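You operate a simulated robot arm through the tools that you are given. There is no shell and no other tool. Be economical: measure what you need, move in short steps, check, and stop when the job is done.

You are at the controls of a simulated robot arm. One attempt, no reset.

Task
Scrub the green bowl with the dish brush, then rinse and dry it.
Fine: scrub till the stain is gone; dip the brush in the grey tub's suds (38 degrees); rinse in the white tub; dry it on the rubber mat with the drying cloth; brush and cloth back.

The check looks at the end state, three seconds after you hand in, the way a careful person would. Anything else that was tipped, shoved, dropped, spilled or broken makes it a failure. Flat cloth is picked up by pressing the open fingertips on it (5 to 10 N) and closing them slowly along it; thin cloth reads only 2 to 8 mm in the jaws.

Robot
A 6-joint arm with a two-finger parallel gripper, fixed in place. Base frame: the origin is at the foot of the arm, x ahead of it, y to its left, z up; the work surface is at about z = 799. Lengths are in mm, angles in degrees, forces in N, time in s.
With the tool pointing down near the work surface it reaches from about 360 to 820 mm from the base axis. Its first joint turns from -166.0 to 166.0 degrees. Payload 3.91 kg.
The tool frame sits at the grasp point between the pads (the TCP): z along the fingers, y along the line on which they close. The tips reach 30 mm beyond it. Largest opening 110 mm; finger width 20, thickness 10; the body of the gripper, 48 by 112 mm, starts 55 mm behind the TCP.
Orientation is that of the tool frame in the base frame, as [roll, pitch, yaw] about the fixed x, y, z axes, in that order (R = Rz(yaw) Ry(pitch) Rx(roll)). With the fingers straight down and closing along the base's y, the tool's x points along the base's -x, its y along +y and its z along -z.

Tools
- The arm moves only by the tool play_rows. Its argument "deltas" is text: rows parted by semicolons, each of 7 numbers parted by spaces: the shift along the tool's x, y, z in mm, then the turn, a rotation vector about the tool's x, y, z in degrees, then the closure in counts, from 0 (fully open) to 255 (shut). In form: dx dy dz ax ay az gripper; .... A call has 1 to 20 rows; each row is the pose to reach, as a shift and turn from the pose commanded when the call began, along the tool's axes at that moment. Each row takes 0.2 s and may step no farther than 50 mm and 8.6 degrees from the row before; otherwise, or with a gripper value out of range, the whole call is refused. Where a pose cannot be reached the arm comes as near as it can. A force on the tool above 40 N (or 10 N above the force at the start of the call, whichever is more), or a blocked arm, ends the call early, and 0.2 s more pass. The fingers move at their own pace (about 45 mm/s each) and stop on an object; they squeeze with about 42 N. The grip force told is the motor's: it shows also when the fingers shut on nothing. Time passes only in rows, and 0.2 s behind the last, so rows that repeat a pose let the fingers close. It gives the time, the measured TCP pose, the force on the tool (base axes), the opening and the grip force at its end, in the units of the frame above (readings bear some noise).
- Cameras (640 x 400 px; columns grow to the right, rows downward): "scene" is fixed at [410, -517.2, 1542.1]; the picture's right is [1.00, -0.10, 0.00], its down [-0.06, -0.60, -0.80] and it looks along [0.08, 0.80, -0.60] (base axes); focal length 356 px, centre (320, 200). "wrist" rides on the gripper at [-36, 0, -57] in the tool frame; the picture's right is [0.00, -1.00, 0.00], its down [0.97, 0.00, -0.24] and it looks along [0.24, 0.00, 0.97] (tool axes); focal length 218 px, centre (320, 200). There is no depth. A picture from a camera that has moved, and an enlarged one, comes with that camera's place and axes in the base frame and with its lens. The place of the scene camera against the robot may be out by one fixed shift of up to 25 mm in any direction.
- snapshot(camera): a new picture of that camera. The clock stands still meanwhile.
- slide_trunk(by): slides the trunk up (or, below 0, down) by that many mm; the arm rides with it, the base frame stays. It gives what a move gives, with no picture.
- enlarge(camera, box): a new picture of the part [left, top, right, bottom] of that camera's present view, enlarged. The clock stands still meanwhile.
- close_job(): hands the job in; it is judged then, once.

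Work in short steps. Places have to be worked out from the pictures, the camera data and where the tool is seen: move nearer, look again, correct. Check each grasp and each placing, and mend what went wrong. You have 120 turns and 64 pictures in all, those below and enlarged ones among them. Open the gripper and draw the arm clear of the work before you hand the job in, unless the task says otherwise; then end with one line.

The tools are called as a command line: name --argument value ..., lists and objects as JSON in quotes. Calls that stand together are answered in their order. play_rows: Moves the arm, as the interface text tells. Its arguments: {"type":"object","properties":{"deltas":{"type":"string"}},"required":["deltas"]} The other tools are called the same way: slide_trunk (by) slides the trunk up or down; snapshot (camera) takes a picture; enlarge (camera, box) takes an enlarged picture of a part of a camera's view; close_job () hands the job in.

At the start:

```text
time_s: 0.0
tool_pos: [436.5, 208.4, 1164.9]
tcp_rot: [-179.9, -0.1, 180.0]
contact_force: [-0.8, 0.3, 0.1]
gripper_width: 109.9
grasp_force: 0.1
trunk travel left (down, up): [-500.0, 110.0]
```

scene: 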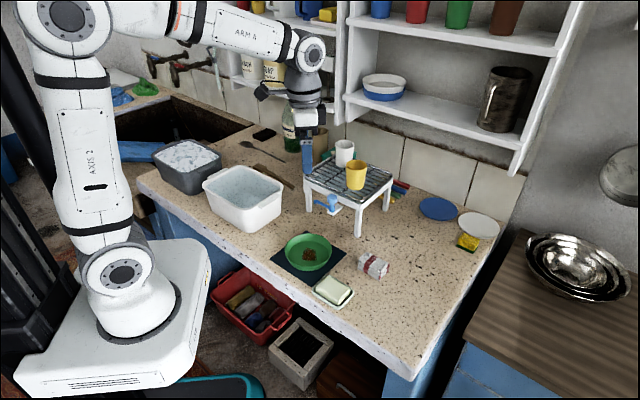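
wrist: 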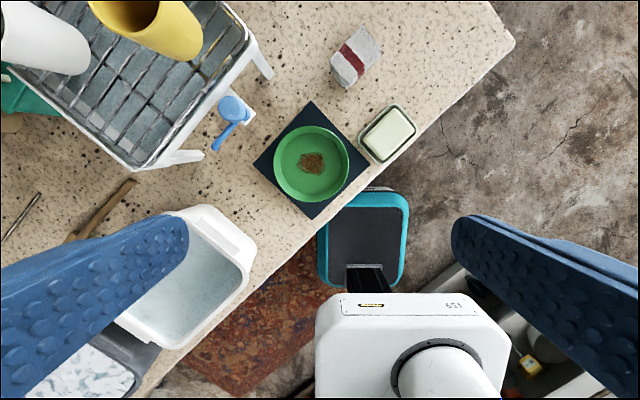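

I'll start by looking closely at the work area to identify the brush, the cloth, the tubs and the mat.

enlarge --camera "scene" --box '[230, 100, 430, 225]'

enlarge --camera "scene" --box '[240, 200, 440, 325]'

enlarge --camera "scene" --box '[90, 60, 310, 240]'

enlarge --camera "wrist" --box '[180, 0, 440, 220]'

```text
3.20 times, centred on (330, 162) of scene
camera zoom: at [410.0, -517.2, 1542.1], right [1.0, -0.1, 0.0], down [-0.06, -0.6, -0.8], along [0.08, 0.8, -0.6], focal length 1138 px, centre (288, 320)
```

zoom: 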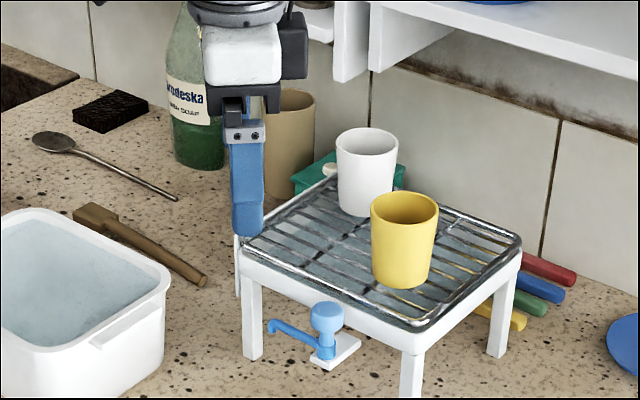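

```text
3.20 times, centred on (340, 262) of scene
camera zoom: at [410.0, -517.2, 1542.1], right [1.0, -0.1, 0.0], down [-0.06, -0.6, -0.8], along [0.08, 0.8, -0.6], focal length 1138 px, centre (256, 0)
```

zoom: 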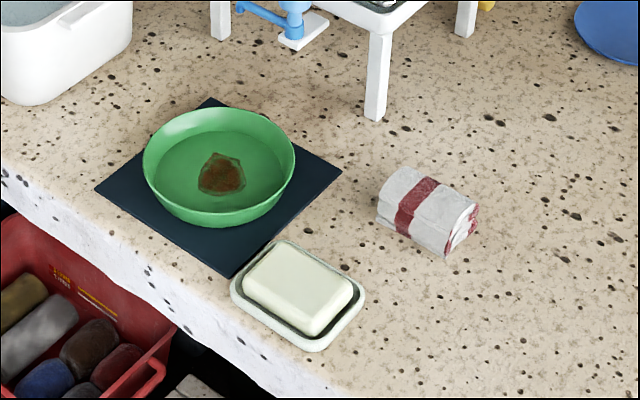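

```text
2.22 times, centred on (200, 150) of scene
camera zoom: at [410.0, -517.2, 1542.1], right [1.0, -0.1, 0.0], down [-0.06, -0.6, -0.8], along [0.08, 0.8, -0.6], focal length 790 px, centre (587, 311)
```

zoom: 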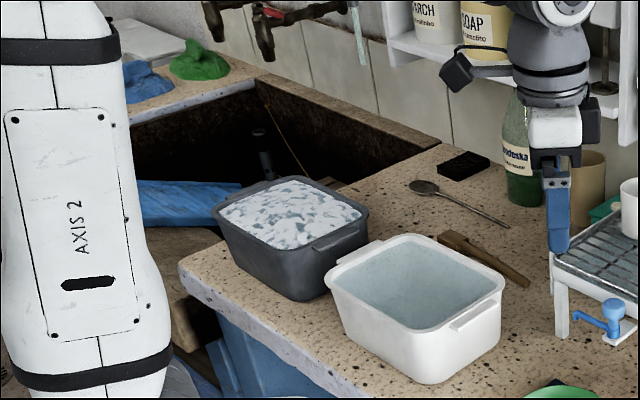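

```text
1.82 times, centred on (310, 110) of wrist
camera zoom: at [473.9, 209.6, 1223.1], right [0.0, -1.0, 0.0], down [-0.97, 0.0, 0.24], along [-0.24, 0.0, -0.97], focal length 397 px, centre (338, 364)
```

zoom: 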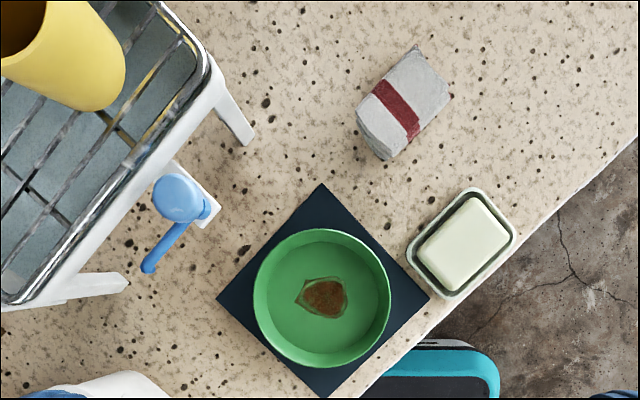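

The wooden brush-like thing lies behind the white tub. The blue thing by the rack could also be a candidate. I'll move over that region at a safe height and look with the wrist camera.

play_rows --deltas "5 45 8 0 0 0 0;10 90 16 0 0 0 0;15 135 24 0 0 0 0;20 180 32 0 0 0 0;25 225 40 0 0 0 0;30 270 50 0 0 0 0;36 312 60 0 0 0 0"

snapshot --camera "wrist"

snapshot --camera "scene"

```text
time_s: 1.6
tool_pos: [392.8, 523.9, 1108.4]
tcp_rot: [-179.9, 0.4, -179.9]
contact_force: [0.7, 0.4, -0.1]
gripper_width: 109.9
grasp_force: 0.0
trunk travel left (down, up): [-500.0, 110.0]
```

```text
57 pictures are left
camera wrist: at [429.0, 522.5, 1166.5], right [0.0, -1.0, 0.0], down [-0.97, 0.0, 0.23], along [-0.23, 0.0, -0.97], focal length 218 px, centre (320, 200)
```

wrist: 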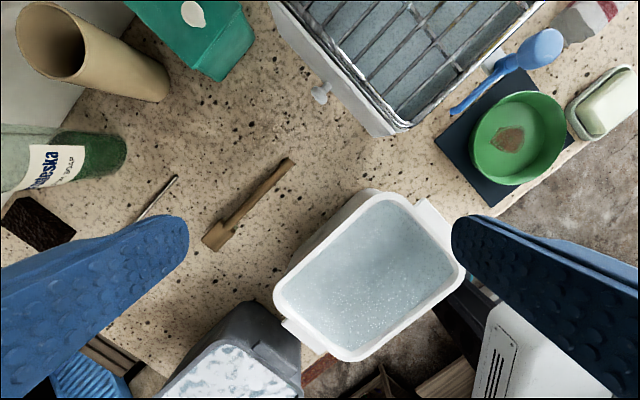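

```text
56 pictures are left
```

scene: 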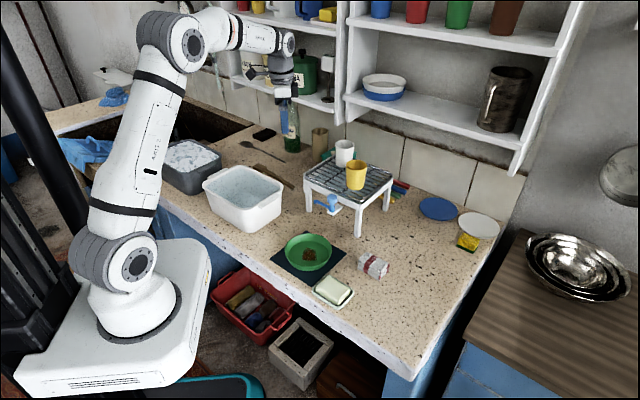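

I'll compare the two candidates, the wooden item and the blue one.

enlarge --camera "wrist" --box '[180, 140, 320, 260]'

enlarge --camera "wrist" --box '[420, 0, 640, 220]'

enlarge --camera "scene" --box '[295, 175, 375, 225]'

enlarge --camera "scene" --box '[230, 125, 320, 195]'

```text
3.33 times, centred on (250, 200) of wrist
camera zoom: at [429.0, 522.5, 1166.5], right [0.0, -1.0, 0.0], down [-0.97, 0.0, 0.23], along [-0.23, 0.0, -0.97], focal length 728 px, centre (553, 200)
```

zoom: 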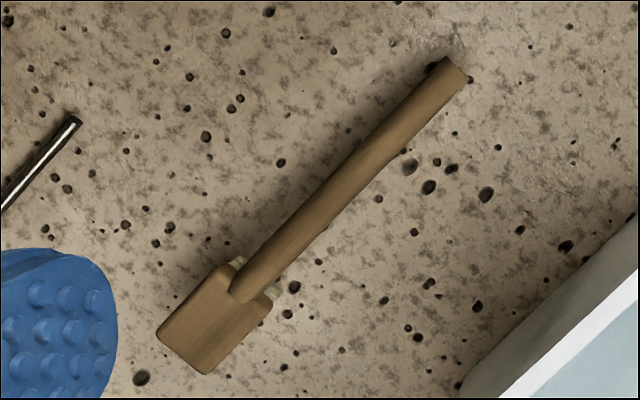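

```text
1.82 times, centred on (530, 110) of wrist
camera zoom: at [429.0, 522.5, 1166.5], right [0.0, -1.0, 0.0], down [-0.97, 0.0, 0.23], along [-0.23, 0.0, -0.97], focal length 397 px, centre (-62, 364)
```

zoom: 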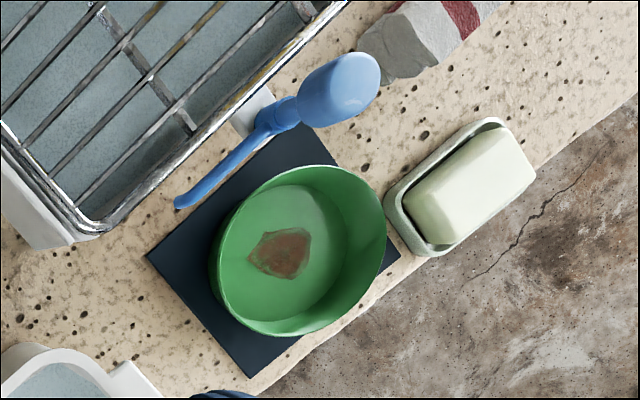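

```text
8.00 times, centred on (335, 200) of scene
camera zoom: at [410.0, -517.2, 1542.1], right [1.0, -0.1, 0.0], down [-0.06, -0.6, -0.8], along [0.08, 0.8, -0.6], focal length 2845 px, centre (200, 200)
```

zoom: 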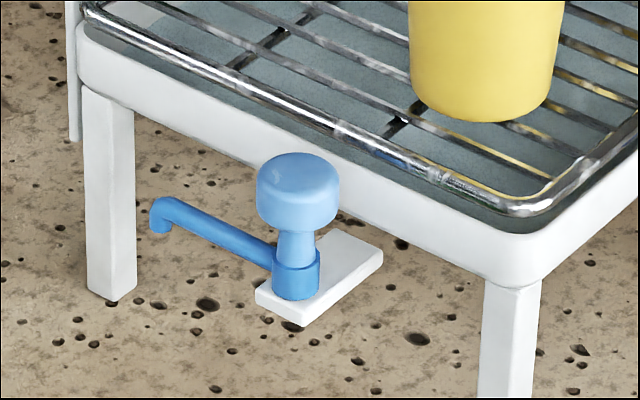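

```text
5.71 times, centred on (275, 160) of scene
camera zoom: at [410.0, -517.2, 1542.1], right [1.0, -0.1, 0.0], down [-0.06, -0.6, -0.8], along [0.08, 0.8, -0.6], focal length 2032 px, centre (577, 429)
```

zoom: 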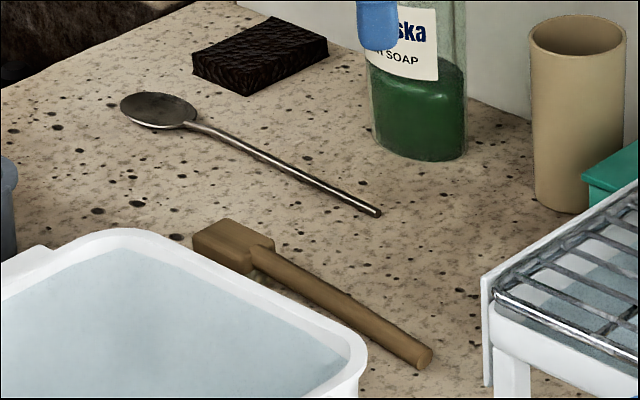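

The wooden item has bristles under its head, so it is the dish brush. The blue thing is a spigot that I must avoid. I'll turn the tool 45° so the fingers close across the handle, half close it, and descend to about 930 above the handle end.

play_rows --deltas "2 12 30 0 0 7.5 60;4 24 60 0 0 15 120;5 36 90 0 0 22.5 120;7 48 120 0 0 30 120;8 60 150 0 0 37.5 120;9 70 178 0 0 45 120;9 70 178 0 0 45 120"

snapshot --camera "wrist"

```text
time_s: 3.2
tool_pos: [384.0, 593.9, 931.3]
tcp_rot: [179.6, 0.3, 134.8]
contact_force: [1.5, -0.3, -0.1]
gripper_width: 58.2
grasp_force: 0.0
trunk travel left (down, up): [-500.0, 110.0]
```

```text
51 pictures are left
camera wrist: at [409.2, 566.9, 988.7], right [-0.71, -0.71, -0.01], down [-0.69, 0.69, 0.24], along [-0.16, 0.17, -0.97], focal length 218 px, centre (320, 200)
```

wrist: 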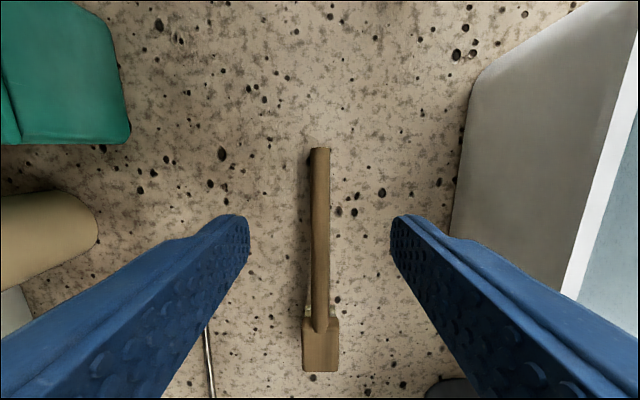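

The fingers straddle the handle squarely and are well aligned. I'll descend 95 mm so the tips are about 6 mm above the counter, then close.

play_rows --deltas "0 0 40 0 0 0 120;0 0 70 0 0 0 120;0 0 85 0 0 0 120;0 0 95 0 0 0 120;0 0 95 0 0 0 160;0 0 95 0 0 0 200;0 0 95 0 0 0 255;0 0 95 0 0 0 255;0 0 95 0 0 0 255"

snapshot --camera "wrist"

```text
time_s: 5.2
tool_pos: [384.4, 591.6, 834.8]
tcp_rot: [179.7, 0.2, 135.0]
contact_force: [0.8, 0.0, -0.4]
gripper_width: 14.6
grasp_force: 42.3
trunk travel left (down, up): [-500.0, 110.0]
```

```text
50 pictures are left
camera wrist: at [410.3, 566.3, 893.4], right [-0.71, -0.71, -0.01], down [-0.69, 0.69, 0.24], along [-0.16, 0.17, -0.97], focal length 218 px, centre (320, 200)
```

wrist: 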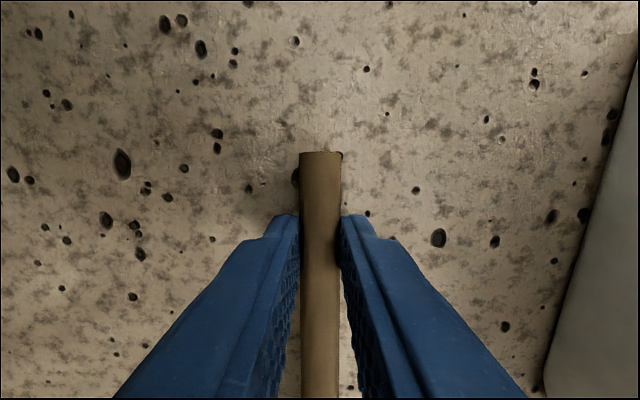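

The handle is gripped, 14.6 mm wide. I'll lift it 130 mm and check the hold.

play_rows --deltas "0 0 -15 0 0 0 255;0 0 -50 0 0 0 255;0 0 -90 0 0 0 255;0 0 -130 0 0 0 255;0 0 -165 0 0 0 255;0 0 -165 0 0 0 255"

enlarge --camera "scene" --box '[200, 60, 360, 180]'

snapshot --camera "wrist"

```text
time_s: 6.6
tool_pos: [383.4, 591.7, 1000.9]
tcp_rot: [179.7, 0.4, 135.0]
contact_force: [0.3, 0.7, -0.1]
gripper_width: 14.5
grasp_force: 42.3
trunk travel left (down, up): [-500.0, 110.0]
```

```text
3.33 times, centred on (280, 120) of scene
camera zoom: at [410.0, -517.2, 1542.1], right [1.0, -0.1, 0.0], down [-0.06, -0.6, -0.8], along [0.08, 0.8, -0.6], focal length 1185 px, centre (453, 467)
```

zoom: 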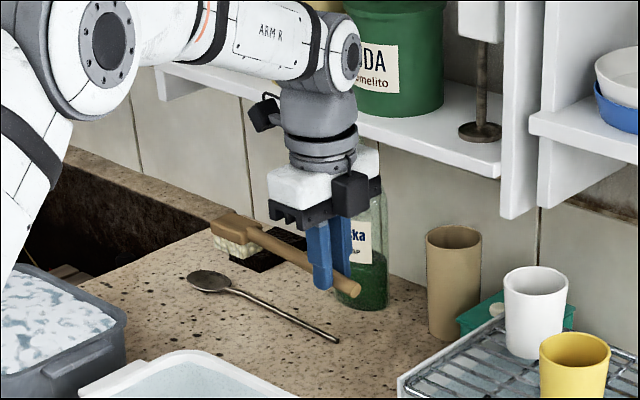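

```text
48 pictures are left
camera wrist: at [409.3, 567.6, 1058.9], right [-0.71, -0.71, -0.01], down [-0.69, 0.69, 0.24], along [-0.16, 0.17, -0.97], focal length 218 px, centre (320, 200)
```

wrist: 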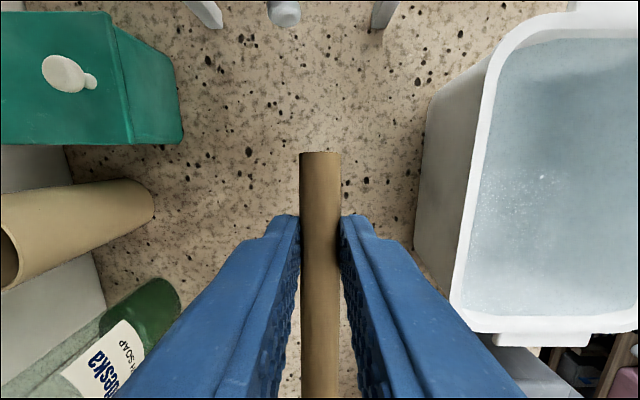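

The brush is held firmly, with its head about 136 mm ahead of the grasp and the bristles down. Next I'll raise it, tilt the head down 30° and carry it above the grey tub.

play_rows --deltas "10 0 -40 0 0 0 255;22 -24 -60 0 -5 0 255;44 -49 -65 0 -10 0 255;66 -73 -65 0 -15 0 255;88 -97 -65 0 -20 0 255;110 -122 -65 0 -25 0 255;132 -146 -65 0 -30 0 255;154 -170 -65 0 -30 0 255;176 -194 -65 0 -30 0 255;176 -194 -65 0 -30 0 255"

snapshot --camera "wrist"

enlarge --camera "scene" --box '[120, 60, 320, 240]'

```text
time_s: 8.8
tool_pos: [121.1, 580.0, 1063.1]
tcp_rot: [179.8, 30.3, 134.7]
contact_force: [0.1, -0.1, -0.8]
gripper_width: 14.4
grasp_force: 42.1
trunk travel left (down, up): [-500.0, 110.0]
```

```text
47 pictures are left
camera wrist: at [123.3, 577.2, 1131.5], right [-0.71, -0.71, -0.01], down [-0.68, 0.68, -0.28], along [0.2, -0.2, -0.96], focal length 218 px, centre (320, 200)
```

wrist: 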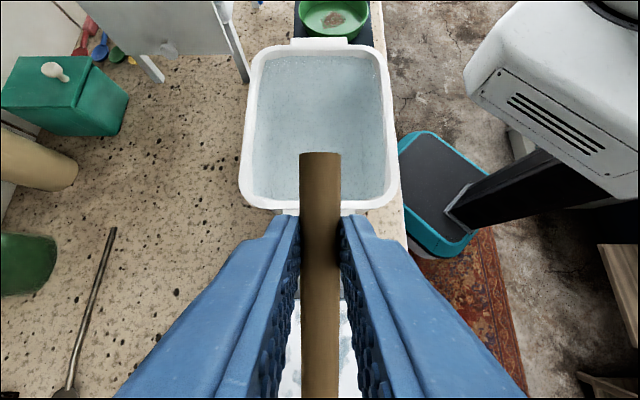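

```text
2.22 times, centred on (220, 150) of scene
camera zoom: at [410.0, -517.2, 1542.1], right [1.0, -0.1, 0.0], down [-0.06, -0.6, -0.8], along [0.08, 0.8, -0.6], focal length 790 px, centre (542, 311)
```

zoom: 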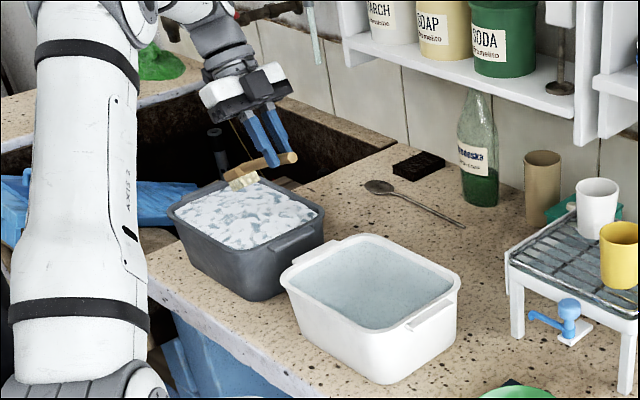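

The brush head sits right above the suds in both views. I'll lower it 70 mm straight down, watching the force.

play_rows --deltas "10 0 17.3 0 0 0 255;20 0 34.6 0 0 0 255;27 0 46.8 0 0 0 255;35 0 60.6 0 0 0 255;35 0 60.6 0 0 0 255"

enlarge --camera "scene" --box '[140, 80, 260, 210]'

```text
time_s: 10.0
tool_pos: [121.6, 578.4, 994.9]
tcp_rot: [179.6, 30.3, 134.8]
contact_force: [0.0, -0.4, -1.0]
gripper_width: 14.6
grasp_force: 42.2
trunk travel left (down, up): [-500.0, 110.0]
```

```text
3.08 times, centred on (200, 145) of scene
camera zoom: at [410.0, -517.2, 1542.1], right [1.0, -0.1, 0.0], down [-0.06, -0.6, -0.8], along [0.08, 0.8, -0.6], focal length 1094 px, centre (689, 369)
```

zoom: 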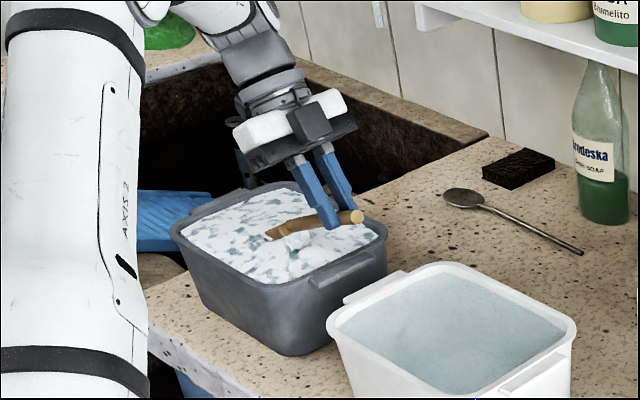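

The bristles are at the foam surface with no contact force. I'll go 20 mm deeper, swish a little, and look again.

play_rows --deltas "5 0 8.6 0 0 0 255;10 0 17.3 0 0 0 255;10 10 17.3 0 0 0 255;10 -10 17.3 0 0 0 255;10 10 17.3 0 0 0 255;10 0 17.3 0 0 0 255"

enlarge --camera "scene" --box '[140, 80, 260, 210]'

```text
time_s: 11.4
tool_pos: [122.9, 579.5, 974.2]
tcp_rot: [179.5, 30.3, 134.9]
contact_force: [0.1, 0.5, -0.7]
gripper_width: 14.7
grasp_force: 41.8
trunk travel left (down, up): [-500.0, 110.0]
```

```text
3.08 times, centred on (200, 145) of scene
camera zoom: at [410.0, -517.2, 1542.1], right [1.0, -0.1, 0.0], down [-0.06, -0.6, -0.8], along [0.08, 0.8, -0.6], focal length 1094 px, centre (689, 369)
```

zoom: 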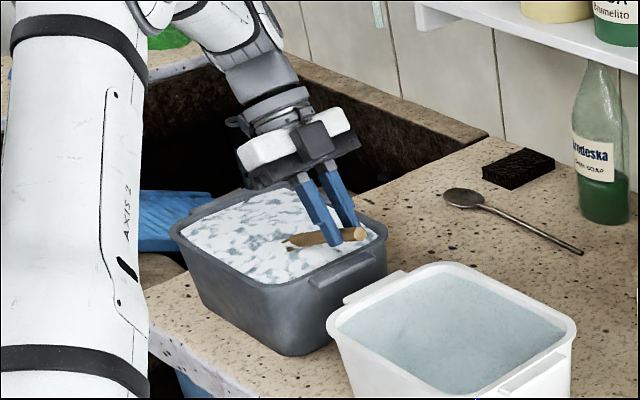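

The bristles are now well into the suds. I'll lift, let them drip over the tub for a moment, then carry the brush over the white tub to hover above the green bowl.

play_rows --deltas "-19 0 -32.9 0 0 0 255;-38 0 -65.8 0 0 0 255;-38 0 -65.8 0 0 0 255;-38 0 -65.8 0 0 0 255;-76.5 -1.8 -43.6 0 0 0 255;-114.9 -3.7 -21.4 0 0 0 255;-153.4 -5.5 0.8 0 0 0 255;-191.8 -7.4 23 0 0 0 255;-230.3 -9.2 45.2 0 0 0 255;-268.7 -11 67.4 0 0 0 255;-307.2 -12.9 89.6 0 0 0 255;-345.6 -14.8 111.8 0 0 0 255;-384.1 -16.6 134 0 0 0 255;-422.5 -18.5 156.2 0 0 0 255;-453 -20.3 192.2 0 0 0 255;-482.9 -22 229.2 0 0 0 255;-512.7 -24 266 0 0 0 255;-512.7 -24 266 0 0 0 255"

snapshot --camera "wrist"

enlarge --camera "scene" --box '[240, 180, 440, 305]'

```text
time_s: 15.2
tool_pos: [513.3, 151.9, 1003.4]
tcp_rot: [179.6, 30.3, 134.8]
contact_force: [0.2, 0.7, -0.5]
gripper_width: 14.5
grasp_force: 42.8
trunk travel left (down, up): [-500.0, 110.0]
```

```text
43 pictures are left
camera wrist: at [515.8, 149.6, 1071.7], right [-0.71, -0.71, -0.01], down [-0.68, 0.68, -0.28], along [0.2, -0.2, -0.96], focal length 218 px, centre (320, 200)
```

wrist: 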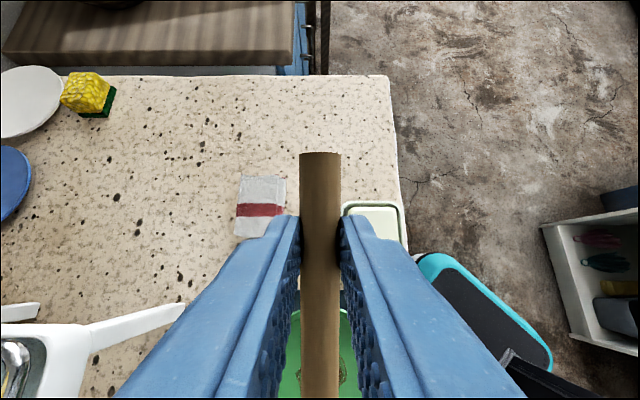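

```text
3.20 times, centred on (340, 242) of scene
camera zoom: at [410.0, -517.2, 1542.1], right [1.0, -0.1, 0.0], down [-0.06, -0.6, -0.8], along [0.08, 0.8, -0.6], focal length 1138 px, centre (256, 64)
```

zoom: 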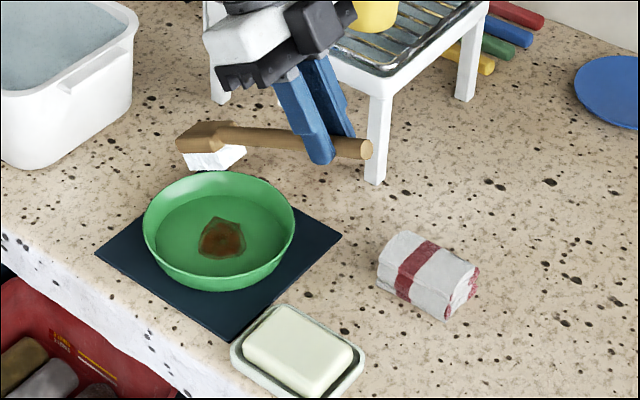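

The head hovers over the bowl and everything is as expected. The bowl is shallow, so I'll flatten the tilt to 20°, back off 23 mm, and lower to just above the bowl floor.

play_rows --deltas "-20 0 11.5 0 5 0 255;-10 0 35 0 10 0 255;10 0 60 0 10 0 255;24 0 87.7 0 10 0 255;24 0 87.7 0 10 0 255"

enlarge --camera "scene" --box '[260, 200, 380, 300]'

snapshot --camera "wrist"

```text
time_s: 16.4
tool_pos: [530.1, 138.8, 912.3]
tcp_rot: [179.7, 20.1, 134.9]
contact_force: [0.8, -0.5, -0.3]
gripper_width: 14.7
grasp_force: 41.9
trunk travel left (down, up): [-500.0, 110.0]
```

```text
4.00 times, centred on (320, 250) of scene
camera zoom: at [410.0, -517.2, 1542.1], right [1.0, -0.1, 0.0], down [-0.06, -0.6, -0.8], along [0.08, 0.8, -0.6], focal length 1422 px, centre (320, 0)
```

zoom: 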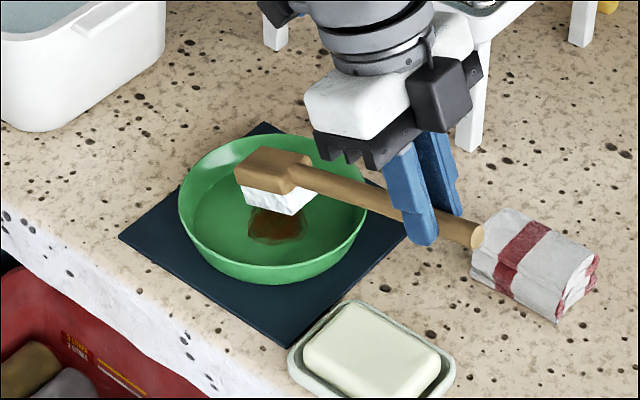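

```text
40 pictures are left
camera wrist: at [541.0, 127.6, 979.7], right [-0.71, -0.71, -0.01], down [-0.7, 0.7, -0.11], along [0.08, -0.07, -0.99], focal length 218 px, centre (320, 200)
```

wrist: 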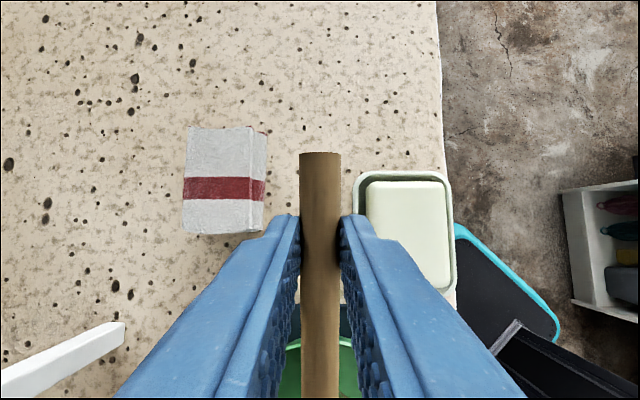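

The bristles hang about 20 mm above the stain. I'll lower in small steps to touch.

play_rows --deltas "3.4 0 9.4 0 0 0 255;5.5 0 15 0 0 0 255;6.8 0 18.8 0 0 0 255;6.8 0 18.8 0 0 0 255"

```text
time_s: 17.4
tool_pos: [531.6, 137.5, 895.0]
tcp_rot: [179.7, 20.3, 134.8]
contact_force: [2.5, -3.2, 8.6]
gripper_width: 14.6
grasp_force: 41.7
trunk travel left (down, up): [-500.0, 110.0]
```

There is contact at about 9 N. I'll scrub with short side-to-side and fore-aft strokes across the stain at this height.

play_rows --deltas "0 12 0 0 0 0 255;0 -12 0 0 0 0 255;0 12 0 0 0 0 255;0 -12 0 0 0 0 255;0 0 0 0 0 0 255;9.4 0 -3.4 0 0 0 255;-9.4 0 3.4 0 0 0 255;9.4 0 -3.4 0 0 0 255;-9.4 0 3.4 0 0 0 255;9.4 10 -3.4 0 0 0 255;-9.4 10 3.4 0 0 0 255;-9.4 -10 3.4 0 0 0 255;9.4 -10 -3.4 0 0 0 255;0 0 0 0 0 0 255"

enlarge --camera "scene" --box '[260, 200, 380, 300]'

```text
time_s: 20.4
tool_pos: [529.8, 140.3, 895.0]
tcp_rot: [179.6, 20.3, 134.9]
contact_force: [-0.5, 0.0, -0.4]
gripper_width: 14.3
grasp_force: 41.7
trunk travel left (down, up): [-500.0, 110.0]
```

```text
4.00 times, centred on (320, 250) of scene
camera zoom: at [410.0, -517.2, 1542.1], right [1.0, -0.1, 0.0], down [-0.06, -0.6, -0.8], along [0.08, 0.8, -0.6], focal length 1422 px, centre (320, 0)
```

zoom: 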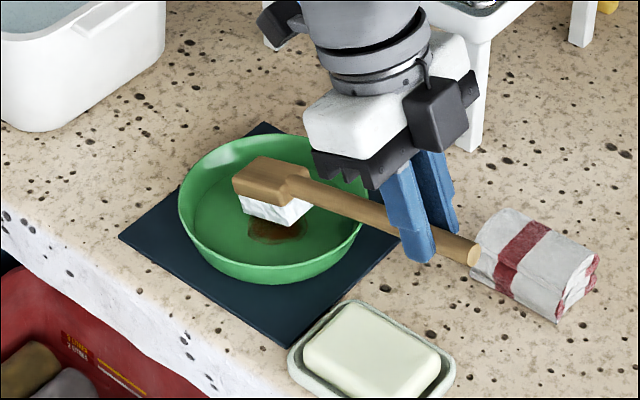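

The force has dropped to zero, so the brush isn't pressing now. I'll press down a few mm more until it does.

play_rows --deltas "1 0 2.8 0 0 0 255;2 0 5.6 0 0 0 255;2.7 0 7.5 0 0 0 255;2.7 0 7.5 0 0 0 255"

enlarge --camera "scene" --box '[280, 210, 360, 280]'

```text
time_s: 21.4
tool_pos: [530.7, 137.4, 887.6]
tcp_rot: [179.7, 20.3, 134.9]
contact_force: [1.9, -2.5, 7.8]
gripper_width: 14.7
grasp_force: 42.3
trunk travel left (down, up): [-500.0, 110.0]
```

```text
5.71 times, centred on (320, 245) of scene
camera zoom: at [410.0, -517.2, 1542.1], right [1.0, -0.1, 0.0], down [-0.06, -0.6, -0.8], along [0.08, 0.8, -0.6], focal length 2032 px, centre (320, -57)
```

zoom: 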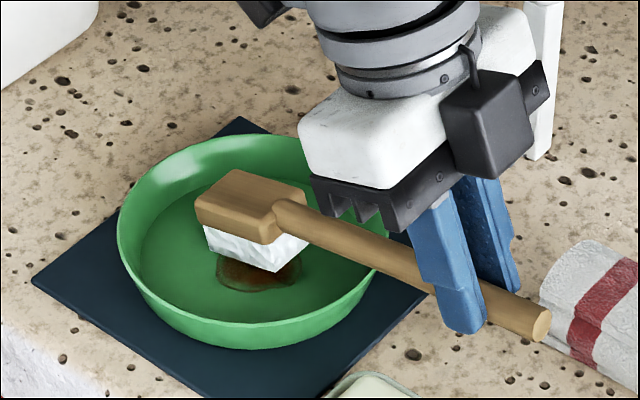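

There is contact again, about 8 N. The stain extends back toward the handle from the bristles, so I'll shift the strokes about 10 mm that way and press progressively.

play_rows --deltas "-9.1 0 4.4 0 0 0 255;-9.1 12 4.4 0 0 0 255;-9.1 -12 4.4 0 0 0 255;-8.7 12 5.3 0 0 0 255;-8.7 -12 5.3 0 0 0 255;-8.4 0 6.2 0 0 0 255;-15.9 0 9 0 0 0 255;1 0 2.8 0 0 0 255;-15.9 0 9 0 0 0 255;1 0 2.8 0 0 0 255;-15.6 10 9.9 0 0 0 255;-0.5 10 4.4 0 0 0 255;-15.6 -10 9.9 0 0 0 255;-0.5 -10 4.4 0 0 0 255;-15.6 0 9.9 0 0 0 255;-0.5 0 4.4 0 0 0 255;-8 0 7.2 0 0 0 255"

enlarge --camera "scene" --box '[280, 210, 360, 280]'

```text
time_s: 25.0
tool_pos: [536.9, 129.9, 883.5]
tcp_rot: [179.6, 20.3, 135.0]
contact_force: [0.3, 0.1, 0.4]
gripper_width: 14.5
grasp_force: 41.7
trunk travel left (down, up): [-500.0, 110.0]
```

```text
5.71 times, centred on (320, 245) of scene
camera zoom: at [410.0, -517.2, 1542.1], right [1.0, -0.1, 0.0], down [-0.06, -0.6, -0.8], along [0.08, 0.8, -0.6], focal length 2032 px, centre (320, -57)
```

zoom: 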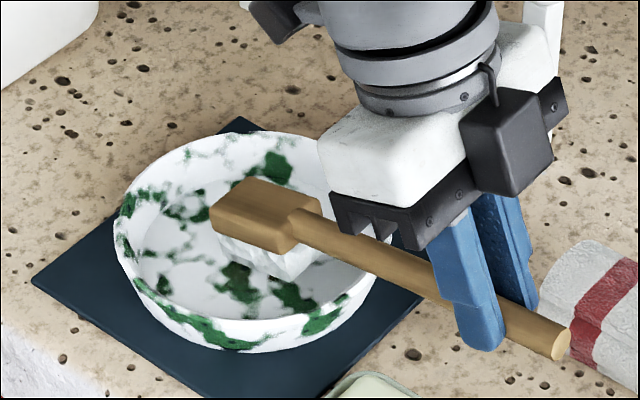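

The bowl is covered in suds and the stain is fading. I'll scrub once more with renewed pressure.

play_rows --deltas "1 0 2.8 0 0 0 255;2 0 5.6 0 0 0 255;2 12 5.6 0 0 0 255;2 -12 5.6 0 0 0 255;2 12 6.6 0 0 0 255;2 -12 6.6 0 0 0 255;2.4 0 7.5 0 0 0 255;-6 0 10 0 0 0 255;12 0 3.4 0 0 0 255;-6 0 10 0 0 0 255;12 0 3.4 0 0 0 255;3 10 8.4 0 0 0 255;3 -10 8.4 0 0 0 255;-5 -10 11.4 0 0 0 255;-5 10 11.4 0 0 0 255;10 10 6 0 0 0 255;10 -10 6 0 0 0 255;3 0 8.4 0 0 0 255"

play_rows --deltas "-10 0 -28 0 0 0 255;-20 0 -56 0 0 0 255;-25 0 -80 0 0 0 255;-25 0 -80 0 0 0 255"

enlarge --camera "scene" --box '[270, 190, 370, 280]'

```text
time_s: 28.8
tool_pos: [537.4, 130.2, 875.2]
tcp_rot: [179.7, 20.2, 135.0]
contact_force: [-0.7, -0.8, -0.3]
gripper_width: 14.4
grasp_force: 42.3
trunk travel left (down, up): [-500.0, 110.0]
```

```text
time_s: 29.8
tool_pos: [534.9, 134.0, 956.6]
tcp_rot: [179.7, 20.2, 134.9]
contact_force: [0.1, 0.0, -0.9]
gripper_width: 14.6
grasp_force: 41.9
trunk travel left (down, up): [-500.0, 110.0]
```

```text
4.44 times, centred on (320, 235) of scene
camera zoom: at [410.0, -517.2, 1542.1], right [1.0, -0.1, 0.0], down [-0.06, -0.6, -0.8], along [0.08, 0.8, -0.6], focal length 1580 px, centre (320, 44)
```

zoom: 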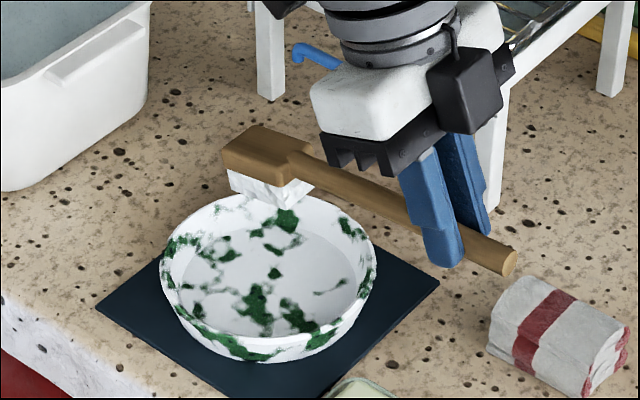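

No brown shows through the foam. I'll zoom in closer to check the stain area.

enlarge --camera "scene" --box '[295, 230, 360, 275]'

```text
8.89 times, centred on (328, 252) of scene
camera zoom: at [410.0, -517.2, 1542.1], right [1.0, -0.1, 0.0], down [-0.06, -0.6, -0.8], along [0.08, 0.8, -0.6], focal length 3161 px, centre (253, -267)
```

zoom: 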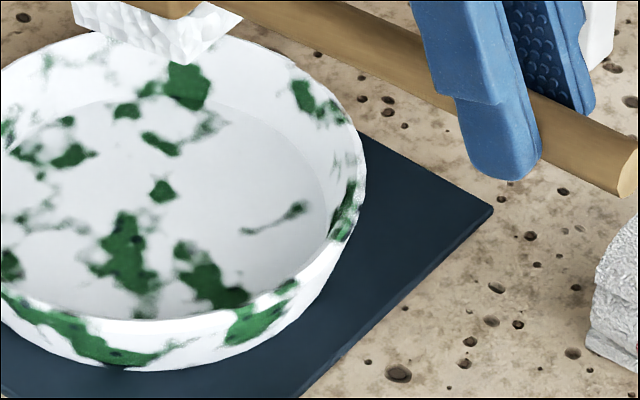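

The stain is gone. Now I'll put the brush back. First I rise and travel over the white tub, keeping well clear of the rack, while levelling the brush. It slipped about 7° in the grip, so the tool tilt goes to 7°.

play_rows --deltas "-17.1 0 -47 0 0 0 255;-34.2 0 -94 0 0 0 255;5.8 5.6 -108.5 0 6.5 0 255;45.7 11.2 -123.1 0 13 0 255;85.7 16.8 -137.6 0 13 0 255;125.6 22.4 -152.1 0 13 0 255;165.6 28 -166.7 0 13 0 255;205.5 33.6 -181.2 0 13 0 255;245.5 39.2 -195.7 0 13 0 255;285.4 44.8 -210.3 0 13 0 255;325.4 50 -224.8 0 13 0 255;325.4 50 -224.8 0 13 0 255"

```text
time_s: 32.4
tool_pos: [300.0, 440.6, 1057.7]
tcp_rot: [179.7, 7.2, 134.9]
contact_force: [-0.7, 0.4, -0.7]
gripper_width: 14.6
grasp_force: 41.7
trunk travel left (down, up): [-500.0, 110.0]
```

I'm now over the white tub. Next I move across to directly above the brush's old place and lower to 900.

play_rows --deltas "12.9 42 -1.6 0 0 0 255;24.8 83 -3 0 0 0 255;37.7 125 -4.6 0 0 0 255;49.8 166 -6.1 0 0 0 255;55.3 166 38.5 0 0 0 255;60.8 166 83.2 0 0 0 255;66.3 166 127.9 0 0 0 255;69.1 166 150.7 0 0 0 255;69.1 166 150.7 0 0 0 255"

enlarge --camera "scene" --box '[220, 100, 330, 200]'

```text
time_s: 34.4
tool_pos: [381.4, 594.1, 898.5]
tcp_rot: [179.7, 7.4, 134.9]
contact_force: [-0.3, 0.7, 0.0]
gripper_width: 14.3
grasp_force: 42.0
trunk travel left (down, up): [-500.0, 110.0]
```

```text
4.00 times, centred on (275, 150) of scene
camera zoom: at [410.0, -517.2, 1542.1], right [1.0, -0.1, 0.0], down [-0.06, -0.6, -0.8], along [0.08, 0.8, -0.6], focal length 1422 px, centre (500, 400)
```

zoom: 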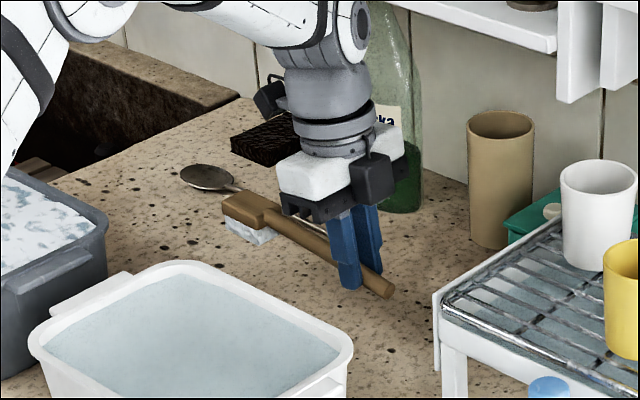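

Brush is level above its place. I'll lower the remaining 62 mm, stopping on any contact.

play_rows --deltas "3.7 0 29.8 0 0 0 255;6.1 0 49.6 0 0 0 255;7.3 0 59 0 0 0 255;7.7 0 62.5 0 0 0 255;7.7 0 62.5 0 0 0 255"

```text
time_s: 35.6
tool_pos: [381.6, 592.9, 835.5]
tcp_rot: [179.7, 7.3, 134.8]
contact_force: [-0.3, -1.1, 0.1]
gripper_width: 14.5
grasp_force: 42.3
trunk travel left (down, up): [-500.0, 110.0]
```

At rest height with negligible force. I'll open gently, rise straight along the tool, and check.

play_rows --deltas "0.1 0 1 0 0 0 240;0.1 0 1 0 0 0 205;0.1 0 1 0 0 0 170;0.1 0 1 0 0 0 130;0 0 0 0 0 0 120;-4 0 -30 0 0 0 120;-10 0 -75 0 -3.5 0 120;-20 0 -120 0 -7 0 120;-22 0 -165 0 -7 0 120"

snapshot --camera "wrist"

```text
time_s: 37.6
tool_pos: [381.4, 593.6, 1004.4]
tcp_rot: [179.8, 14.4, 134.9]
contact_force: [-0.2, 0.0, 0.6]
gripper_width: 58.5
grasp_force: 0.0
trunk travel left (down, up): [-500.0, 110.0]
```

```text
33 pictures are left
camera wrist: at [397.6, 578.1, 1069.2], right [-0.71, -0.71, -0.01], down [-0.71, 0.71, -0.01], along [0.01, 0.0, -1.0], focal length 218 px, centre (320, 200)
```

wrist: 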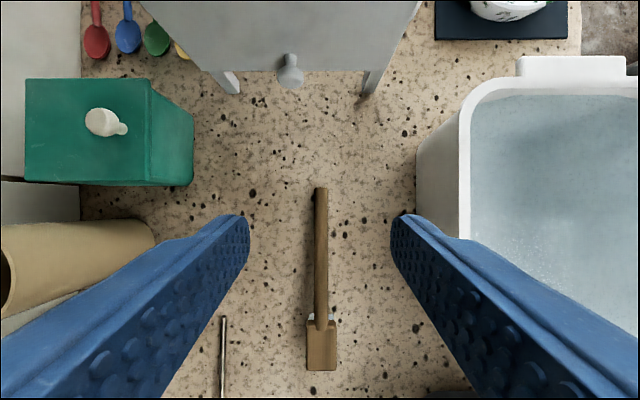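

The brush is back at its original spot. Next comes the bowl: I'll grip its rim on the tub side, with the fingers closing along the bowl's radius. First I level the tool and swing clear of the rack, then turn 90° and hover over that rim.

play_rows --deltas "-9 0 -34.9 0 0 0 120;-28.3 -38 -29.9 0 3.6 0 120;-47.7 -76 -24.9 0 7.2 0 120;-67 -114 -20 0 10.8 0 120;-86.4 -152 -15 0 14.4 0 120;-86.4 -152 -15 0 14.4 0 120"

play_rows --deltas "-14.2 -6 7.3 0 0 -8.2 120;-28.4 -12 14.6 0 0 -16.4 120;-42.6 -18 21.9 0 0 -24.6 120;-56.8 -24 29.2 0 0 -32.8 120;-71 -30 36.5 0 0 -41 120;-85.2 -36 43.8 0 0 -49.2 120;-99.4 -42 51 0 0 -57.4 120;-113.6 -48 58 0 0 -65.6 120;-127.8 -54 66 0 0 -73.8 120;-142 -60 73 0 0 -82 120;-156 -66 80 0 0 -90 120;-156 -66 80 0 0 -90 120"

snapshot --camera "wrist"

```text
time_s: 39.0
tool_pos: [330.0, 430.5, 1036.4]
tcp_rot: [179.8, -0.2, 135.0]
contact_force: [0.0, -0.3, 0.6]
gripper_width: 58.1
grasp_force: 0.1
trunk travel left (down, up): [-500.0, 110.0]
```

```text
time_s: 41.6
tool_pos: [393.9, 268.5, 955.0]
tcp_rot: [179.8, 0.4, -135.0]
contact_force: [0.1, -0.1, -0.5]
gripper_width: 58.2
grasp_force: 0.0
trunk travel left (down, up): [-500.0, 110.0]
```

```text
32 pictures are left
camera wrist: at [420.2, 294.4, 1013.5], right [0.71, -0.71, 0.0], down [-0.69, -0.69, 0.23], along [-0.17, -0.16, -0.97], focal length 218 px, centre (320, 200)
```

wrist: 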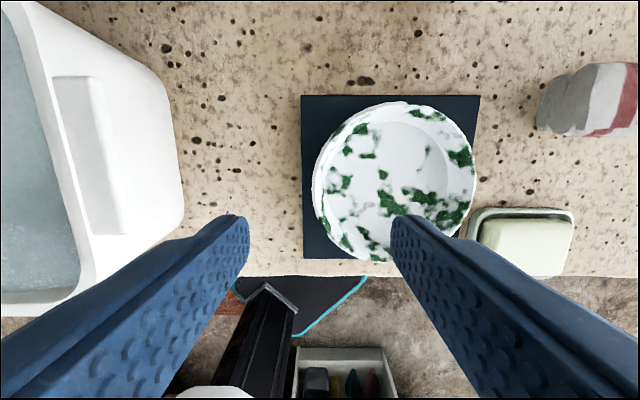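

The soapy bowl is clear in view, and its rim on this side lies about 7 mm outward of the grasp line. Because the wall flares, I'll tilt the fingers 20° to follow it and move to a pre-grasp pose with the opening reduced.

play_rows --deltas "-2 11 18 6.7 0 0 150;-4 22 36 13.4 0 0 170;-6 32.8 53.5 20 0 0 170;-6 32.8 53.5 20 0 0 170"

snapshot --camera "wrist"

enlarge --camera "scene" --box '[260, 180, 380, 280]'

```text
time_s: 42.6
tool_pos: [375.2, 297.6, 903.2]
tcp_rot: [-160.1, 0.3, -135.0]
contact_force: [-0.5, 1.1, 0.0]
gripper_width: 36.5
grasp_force: 0.1
trunk travel left (down, up): [-500.0, 110.0]
```

```text
31 pictures are left
camera wrist: at [387.6, 336.7, 957.3], right [0.66, -0.67, 0.34], down [-0.75, -0.63, 0.22], along [0.07, -0.4, -0.91], focal length 218 px, centre (320, 200)
```

wrist: 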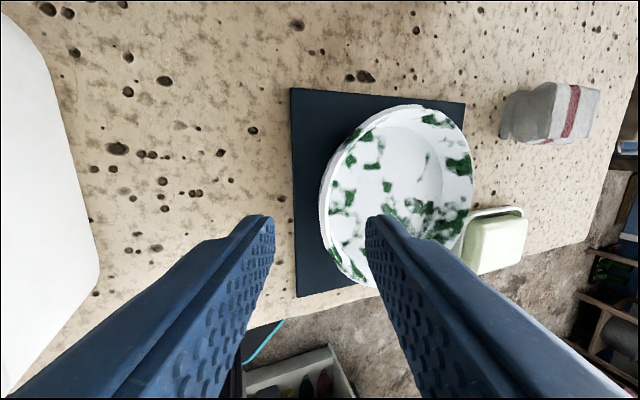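

```text
4.00 times, centred on (320, 230) of scene
camera zoom: at [410.0, -517.2, 1542.1], right [1.0, -0.1, 0.0], down [-0.06, -0.6, -0.8], along [0.08, 0.8, -0.6], focal length 1422 px, centre (320, 80)
```

zoom: 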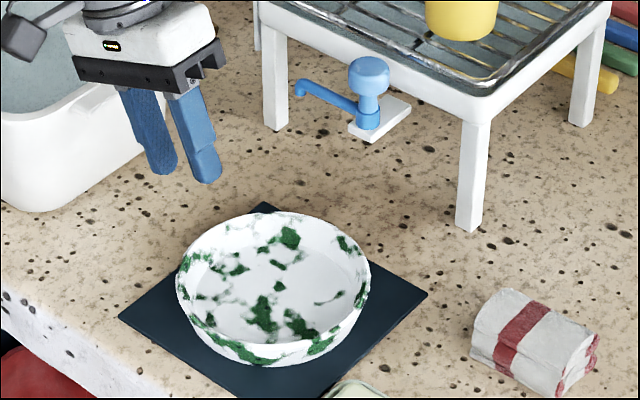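

The rim lines up with the centre between the fingers. I'll advance 60 mm along the fingers and close slowly.

play_rows --deltas "0 0 25 0 0 0 170;0 0 45 0 0 0 170;0 0 55 0 0 0 170;0 0 60 0 0 0 170;0 0 60 0 0 0 190;0 0 60 0 0 0 210;0 0 60 0 0 0 230;0 0 60 0 0 0 255;0 0 60 0 0 0 255"

snapshot --camera "wrist"

enlarge --camera "scene" --box '[260, 180, 380, 280]'

```text
time_s: 44.6
tool_pos: [390.4, 284.1, 847.4]
tcp_rot: [-160.1, 0.3, -135.0]
contact_force: [-0.4, 0.9, 2.0]
gripper_width: 2.3
grasp_force: 41.8
trunk travel left (down, up): [-500.0, 110.0]
```

```text
29 pictures are left
camera wrist: at [402.1, 323.2, 901.2], right [0.66, -0.67, 0.34], down [-0.75, -0.63, 0.22], along [0.07, -0.4, -0.91], focal length 218 px, centre (320, 200)
```

wrist: 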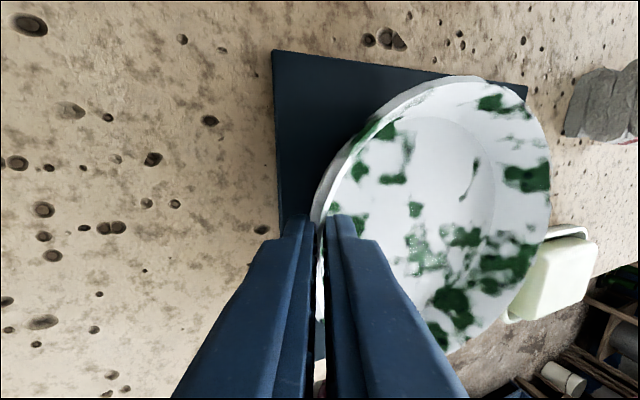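

```text
4.00 times, centred on (320, 230) of scene
camera zoom: at [410.0, -517.2, 1542.1], right [1.0, -0.1, 0.0], down [-0.06, -0.6, -0.8], along [0.08, 0.8, -0.6], focal length 1422 px, centre (320, 80)
```

zoom: 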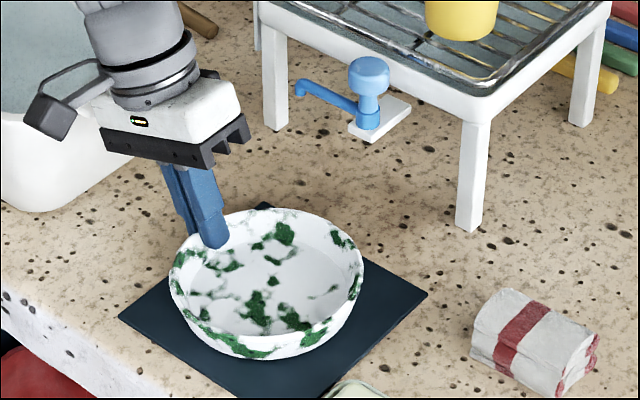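

The bowl wall is gripped, 2.3 mm thick. I'll lift 140 mm and check.

play_rows --deltas "0 -6.8 -18.8 0 0 0 255;0 -20.5 -56.4 0 0 0 255;0 -34.2 -94 0 0 0 255;0 -47.9 -131.6 0 0 0 255;0 -47.9 -131.6 0 0 0 255"

snapshot --camera "scene"

```text
time_s: 45.8
tool_pos: [389.3, 284.0, 986.0]
tcp_rot: [-160.2, 0.2, -135.0]
contact_force: [0.7, 1.4, -1.7]
gripper_width: 2.3
grasp_force: 41.9
trunk travel left (down, up): [-500.0, 110.0]
```

```text
27 pictures are left
```

scene: 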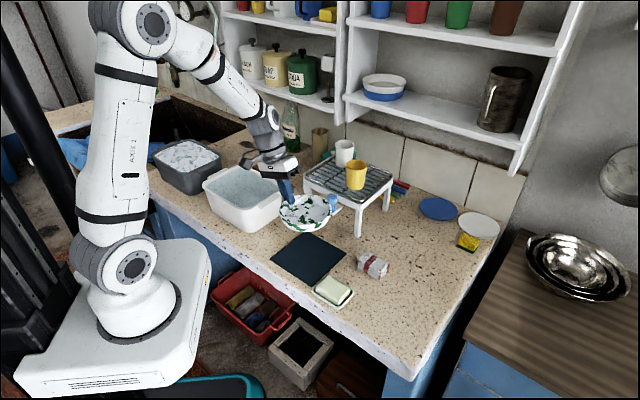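

Bowl held steadily. I'll carry it level to above the white tub's centre.

play_rows --deltas "-2.9 37.9 -13.8 0 0 0 255;-5.8 75.8 -27.6 0 0 0 255;-8.8 113.7 -41.4 0 0 0 255;-11.7 151.6 -55.2 0 0 0 255;-14.6 189.5 -69 0 0 0 255;-17.6 227.4 -82.8 0 0 0 255;-20.5 265.1 -96.4 0 0 0 255;-20.5 265.1 -96.4 0 0 0 255"

snapshot --camera "wrist"

enlarge --camera "scene" --box '[180, 130, 320, 245]'

```text
time_s: 47.6
tool_pos: [203.7, 497.5, 987.0]
tcp_rot: [-160.1, 0.3, -134.9]
contact_force: [-0.7, 0.2, -0.9]
gripper_width: 2.3
grasp_force: 41.8
trunk travel left (down, up): [-500.0, 110.0]
```

```text
26 pictures are left
camera wrist: at [216.7, 535.5, 1041.5], right [0.66, -0.67, 0.34], down [-0.75, -0.63, 0.22], along [0.07, -0.4, -0.91], focal length 218 px, centre (320, 200)
```

wrist: 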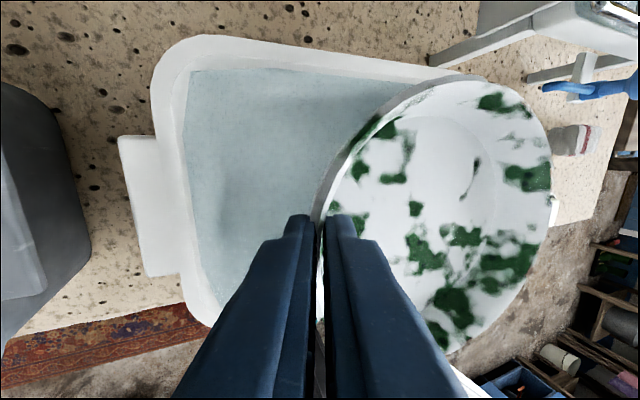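

```text
3.48 times, centred on (250, 188) of scene
camera zoom: at [410.0, -517.2, 1542.1], right [1.0, -0.1, 0.0], down [-0.06, -0.6, -0.8], along [0.08, 0.8, -0.6], focal length 1237 px, centre (564, 244)
```

zoom: 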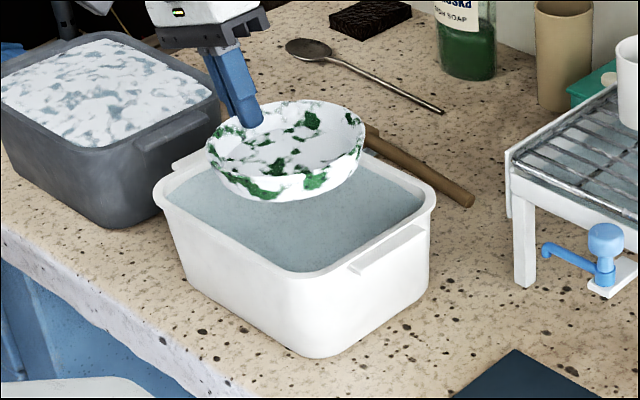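

The bowl is above the tub. It needs about 6 mm sideways and 8 mm along to be centred. I'll adjust and lower it into the water in steps.

play_rows --deltas "-6 -7.5 2.7 0 0 0 255;-6 1 26 0 0 0 255;-6 9.6 49.7 0 0 0 255;-6 14 61.5 0 0 0 255;-6 18.2 73.2 0 0 0 255;-6 18.2 73.2 0 0 0 255"

enlarge --camera "scene" --box '[180, 130, 320, 245]'

```text
time_s: 49.0
tool_pos: [214.3, 496.8, 912.5]
tcp_rot: [-160.2, 0.2, -134.9]
contact_force: [-0.4, 0.7, -1.9]
gripper_width: 2.2
grasp_force: 42.1
trunk travel left (down, up): [-500.0, 110.0]
```

```text
3.48 times, centred on (250, 188) of scene
camera zoom: at [410.0, -517.2, 1542.1], right [1.0, -0.1, 0.0], down [-0.06, -0.6, -0.8], along [0.08, 0.8, -0.6], focal length 1237 px, centre (564, 244)
```

zoom: 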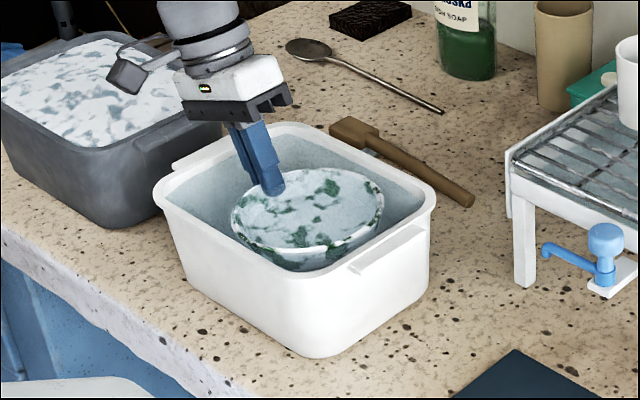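

The bowl is going in cleanly with clearance on all sides. I'll lower it 25 mm more to submerge the rim and swish gently along the tub's length.

play_rows --deltas "0 4.3 11.8 0 0 0 255;0 8.6 23.5 0 0 0 255;0 1.1 26.2 0 0 0 255;0 12.3 22.1 0 0 0 255;0 1.1 26.2 0 0 0 255;0 8.6 23.5 0 0 0 255;0 8.6 23.5 0 0 0 255"

enlarge --camera "scene" --box '[180, 130, 320, 245]'

```text
time_s: 50.6
tool_pos: [213.7, 497.5, 887.4]
tcp_rot: [-160.1, 0.2, -135.0]
contact_force: [0.5, 0.3, -1.5]
gripper_width: 2.2
grasp_force: 42.4
trunk travel left (down, up): [-500.0, 110.0]
```

```text
3.48 times, centred on (250, 188) of scene
camera zoom: at [410.0, -517.2, 1542.1], right [1.0, -0.1, 0.0], down [-0.06, -0.6, -0.8], along [0.08, 0.8, -0.6], focal length 1237 px, centre (564, 244)
```

zoom: 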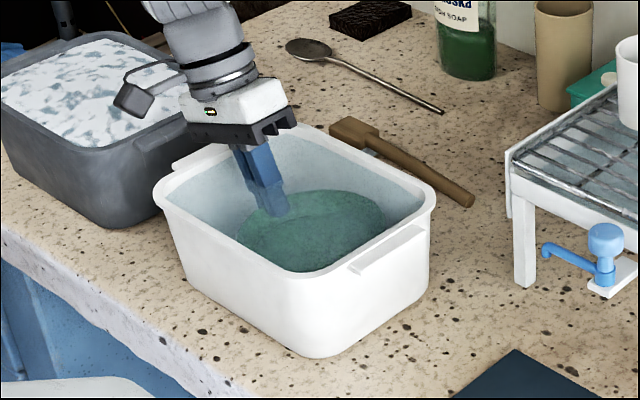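

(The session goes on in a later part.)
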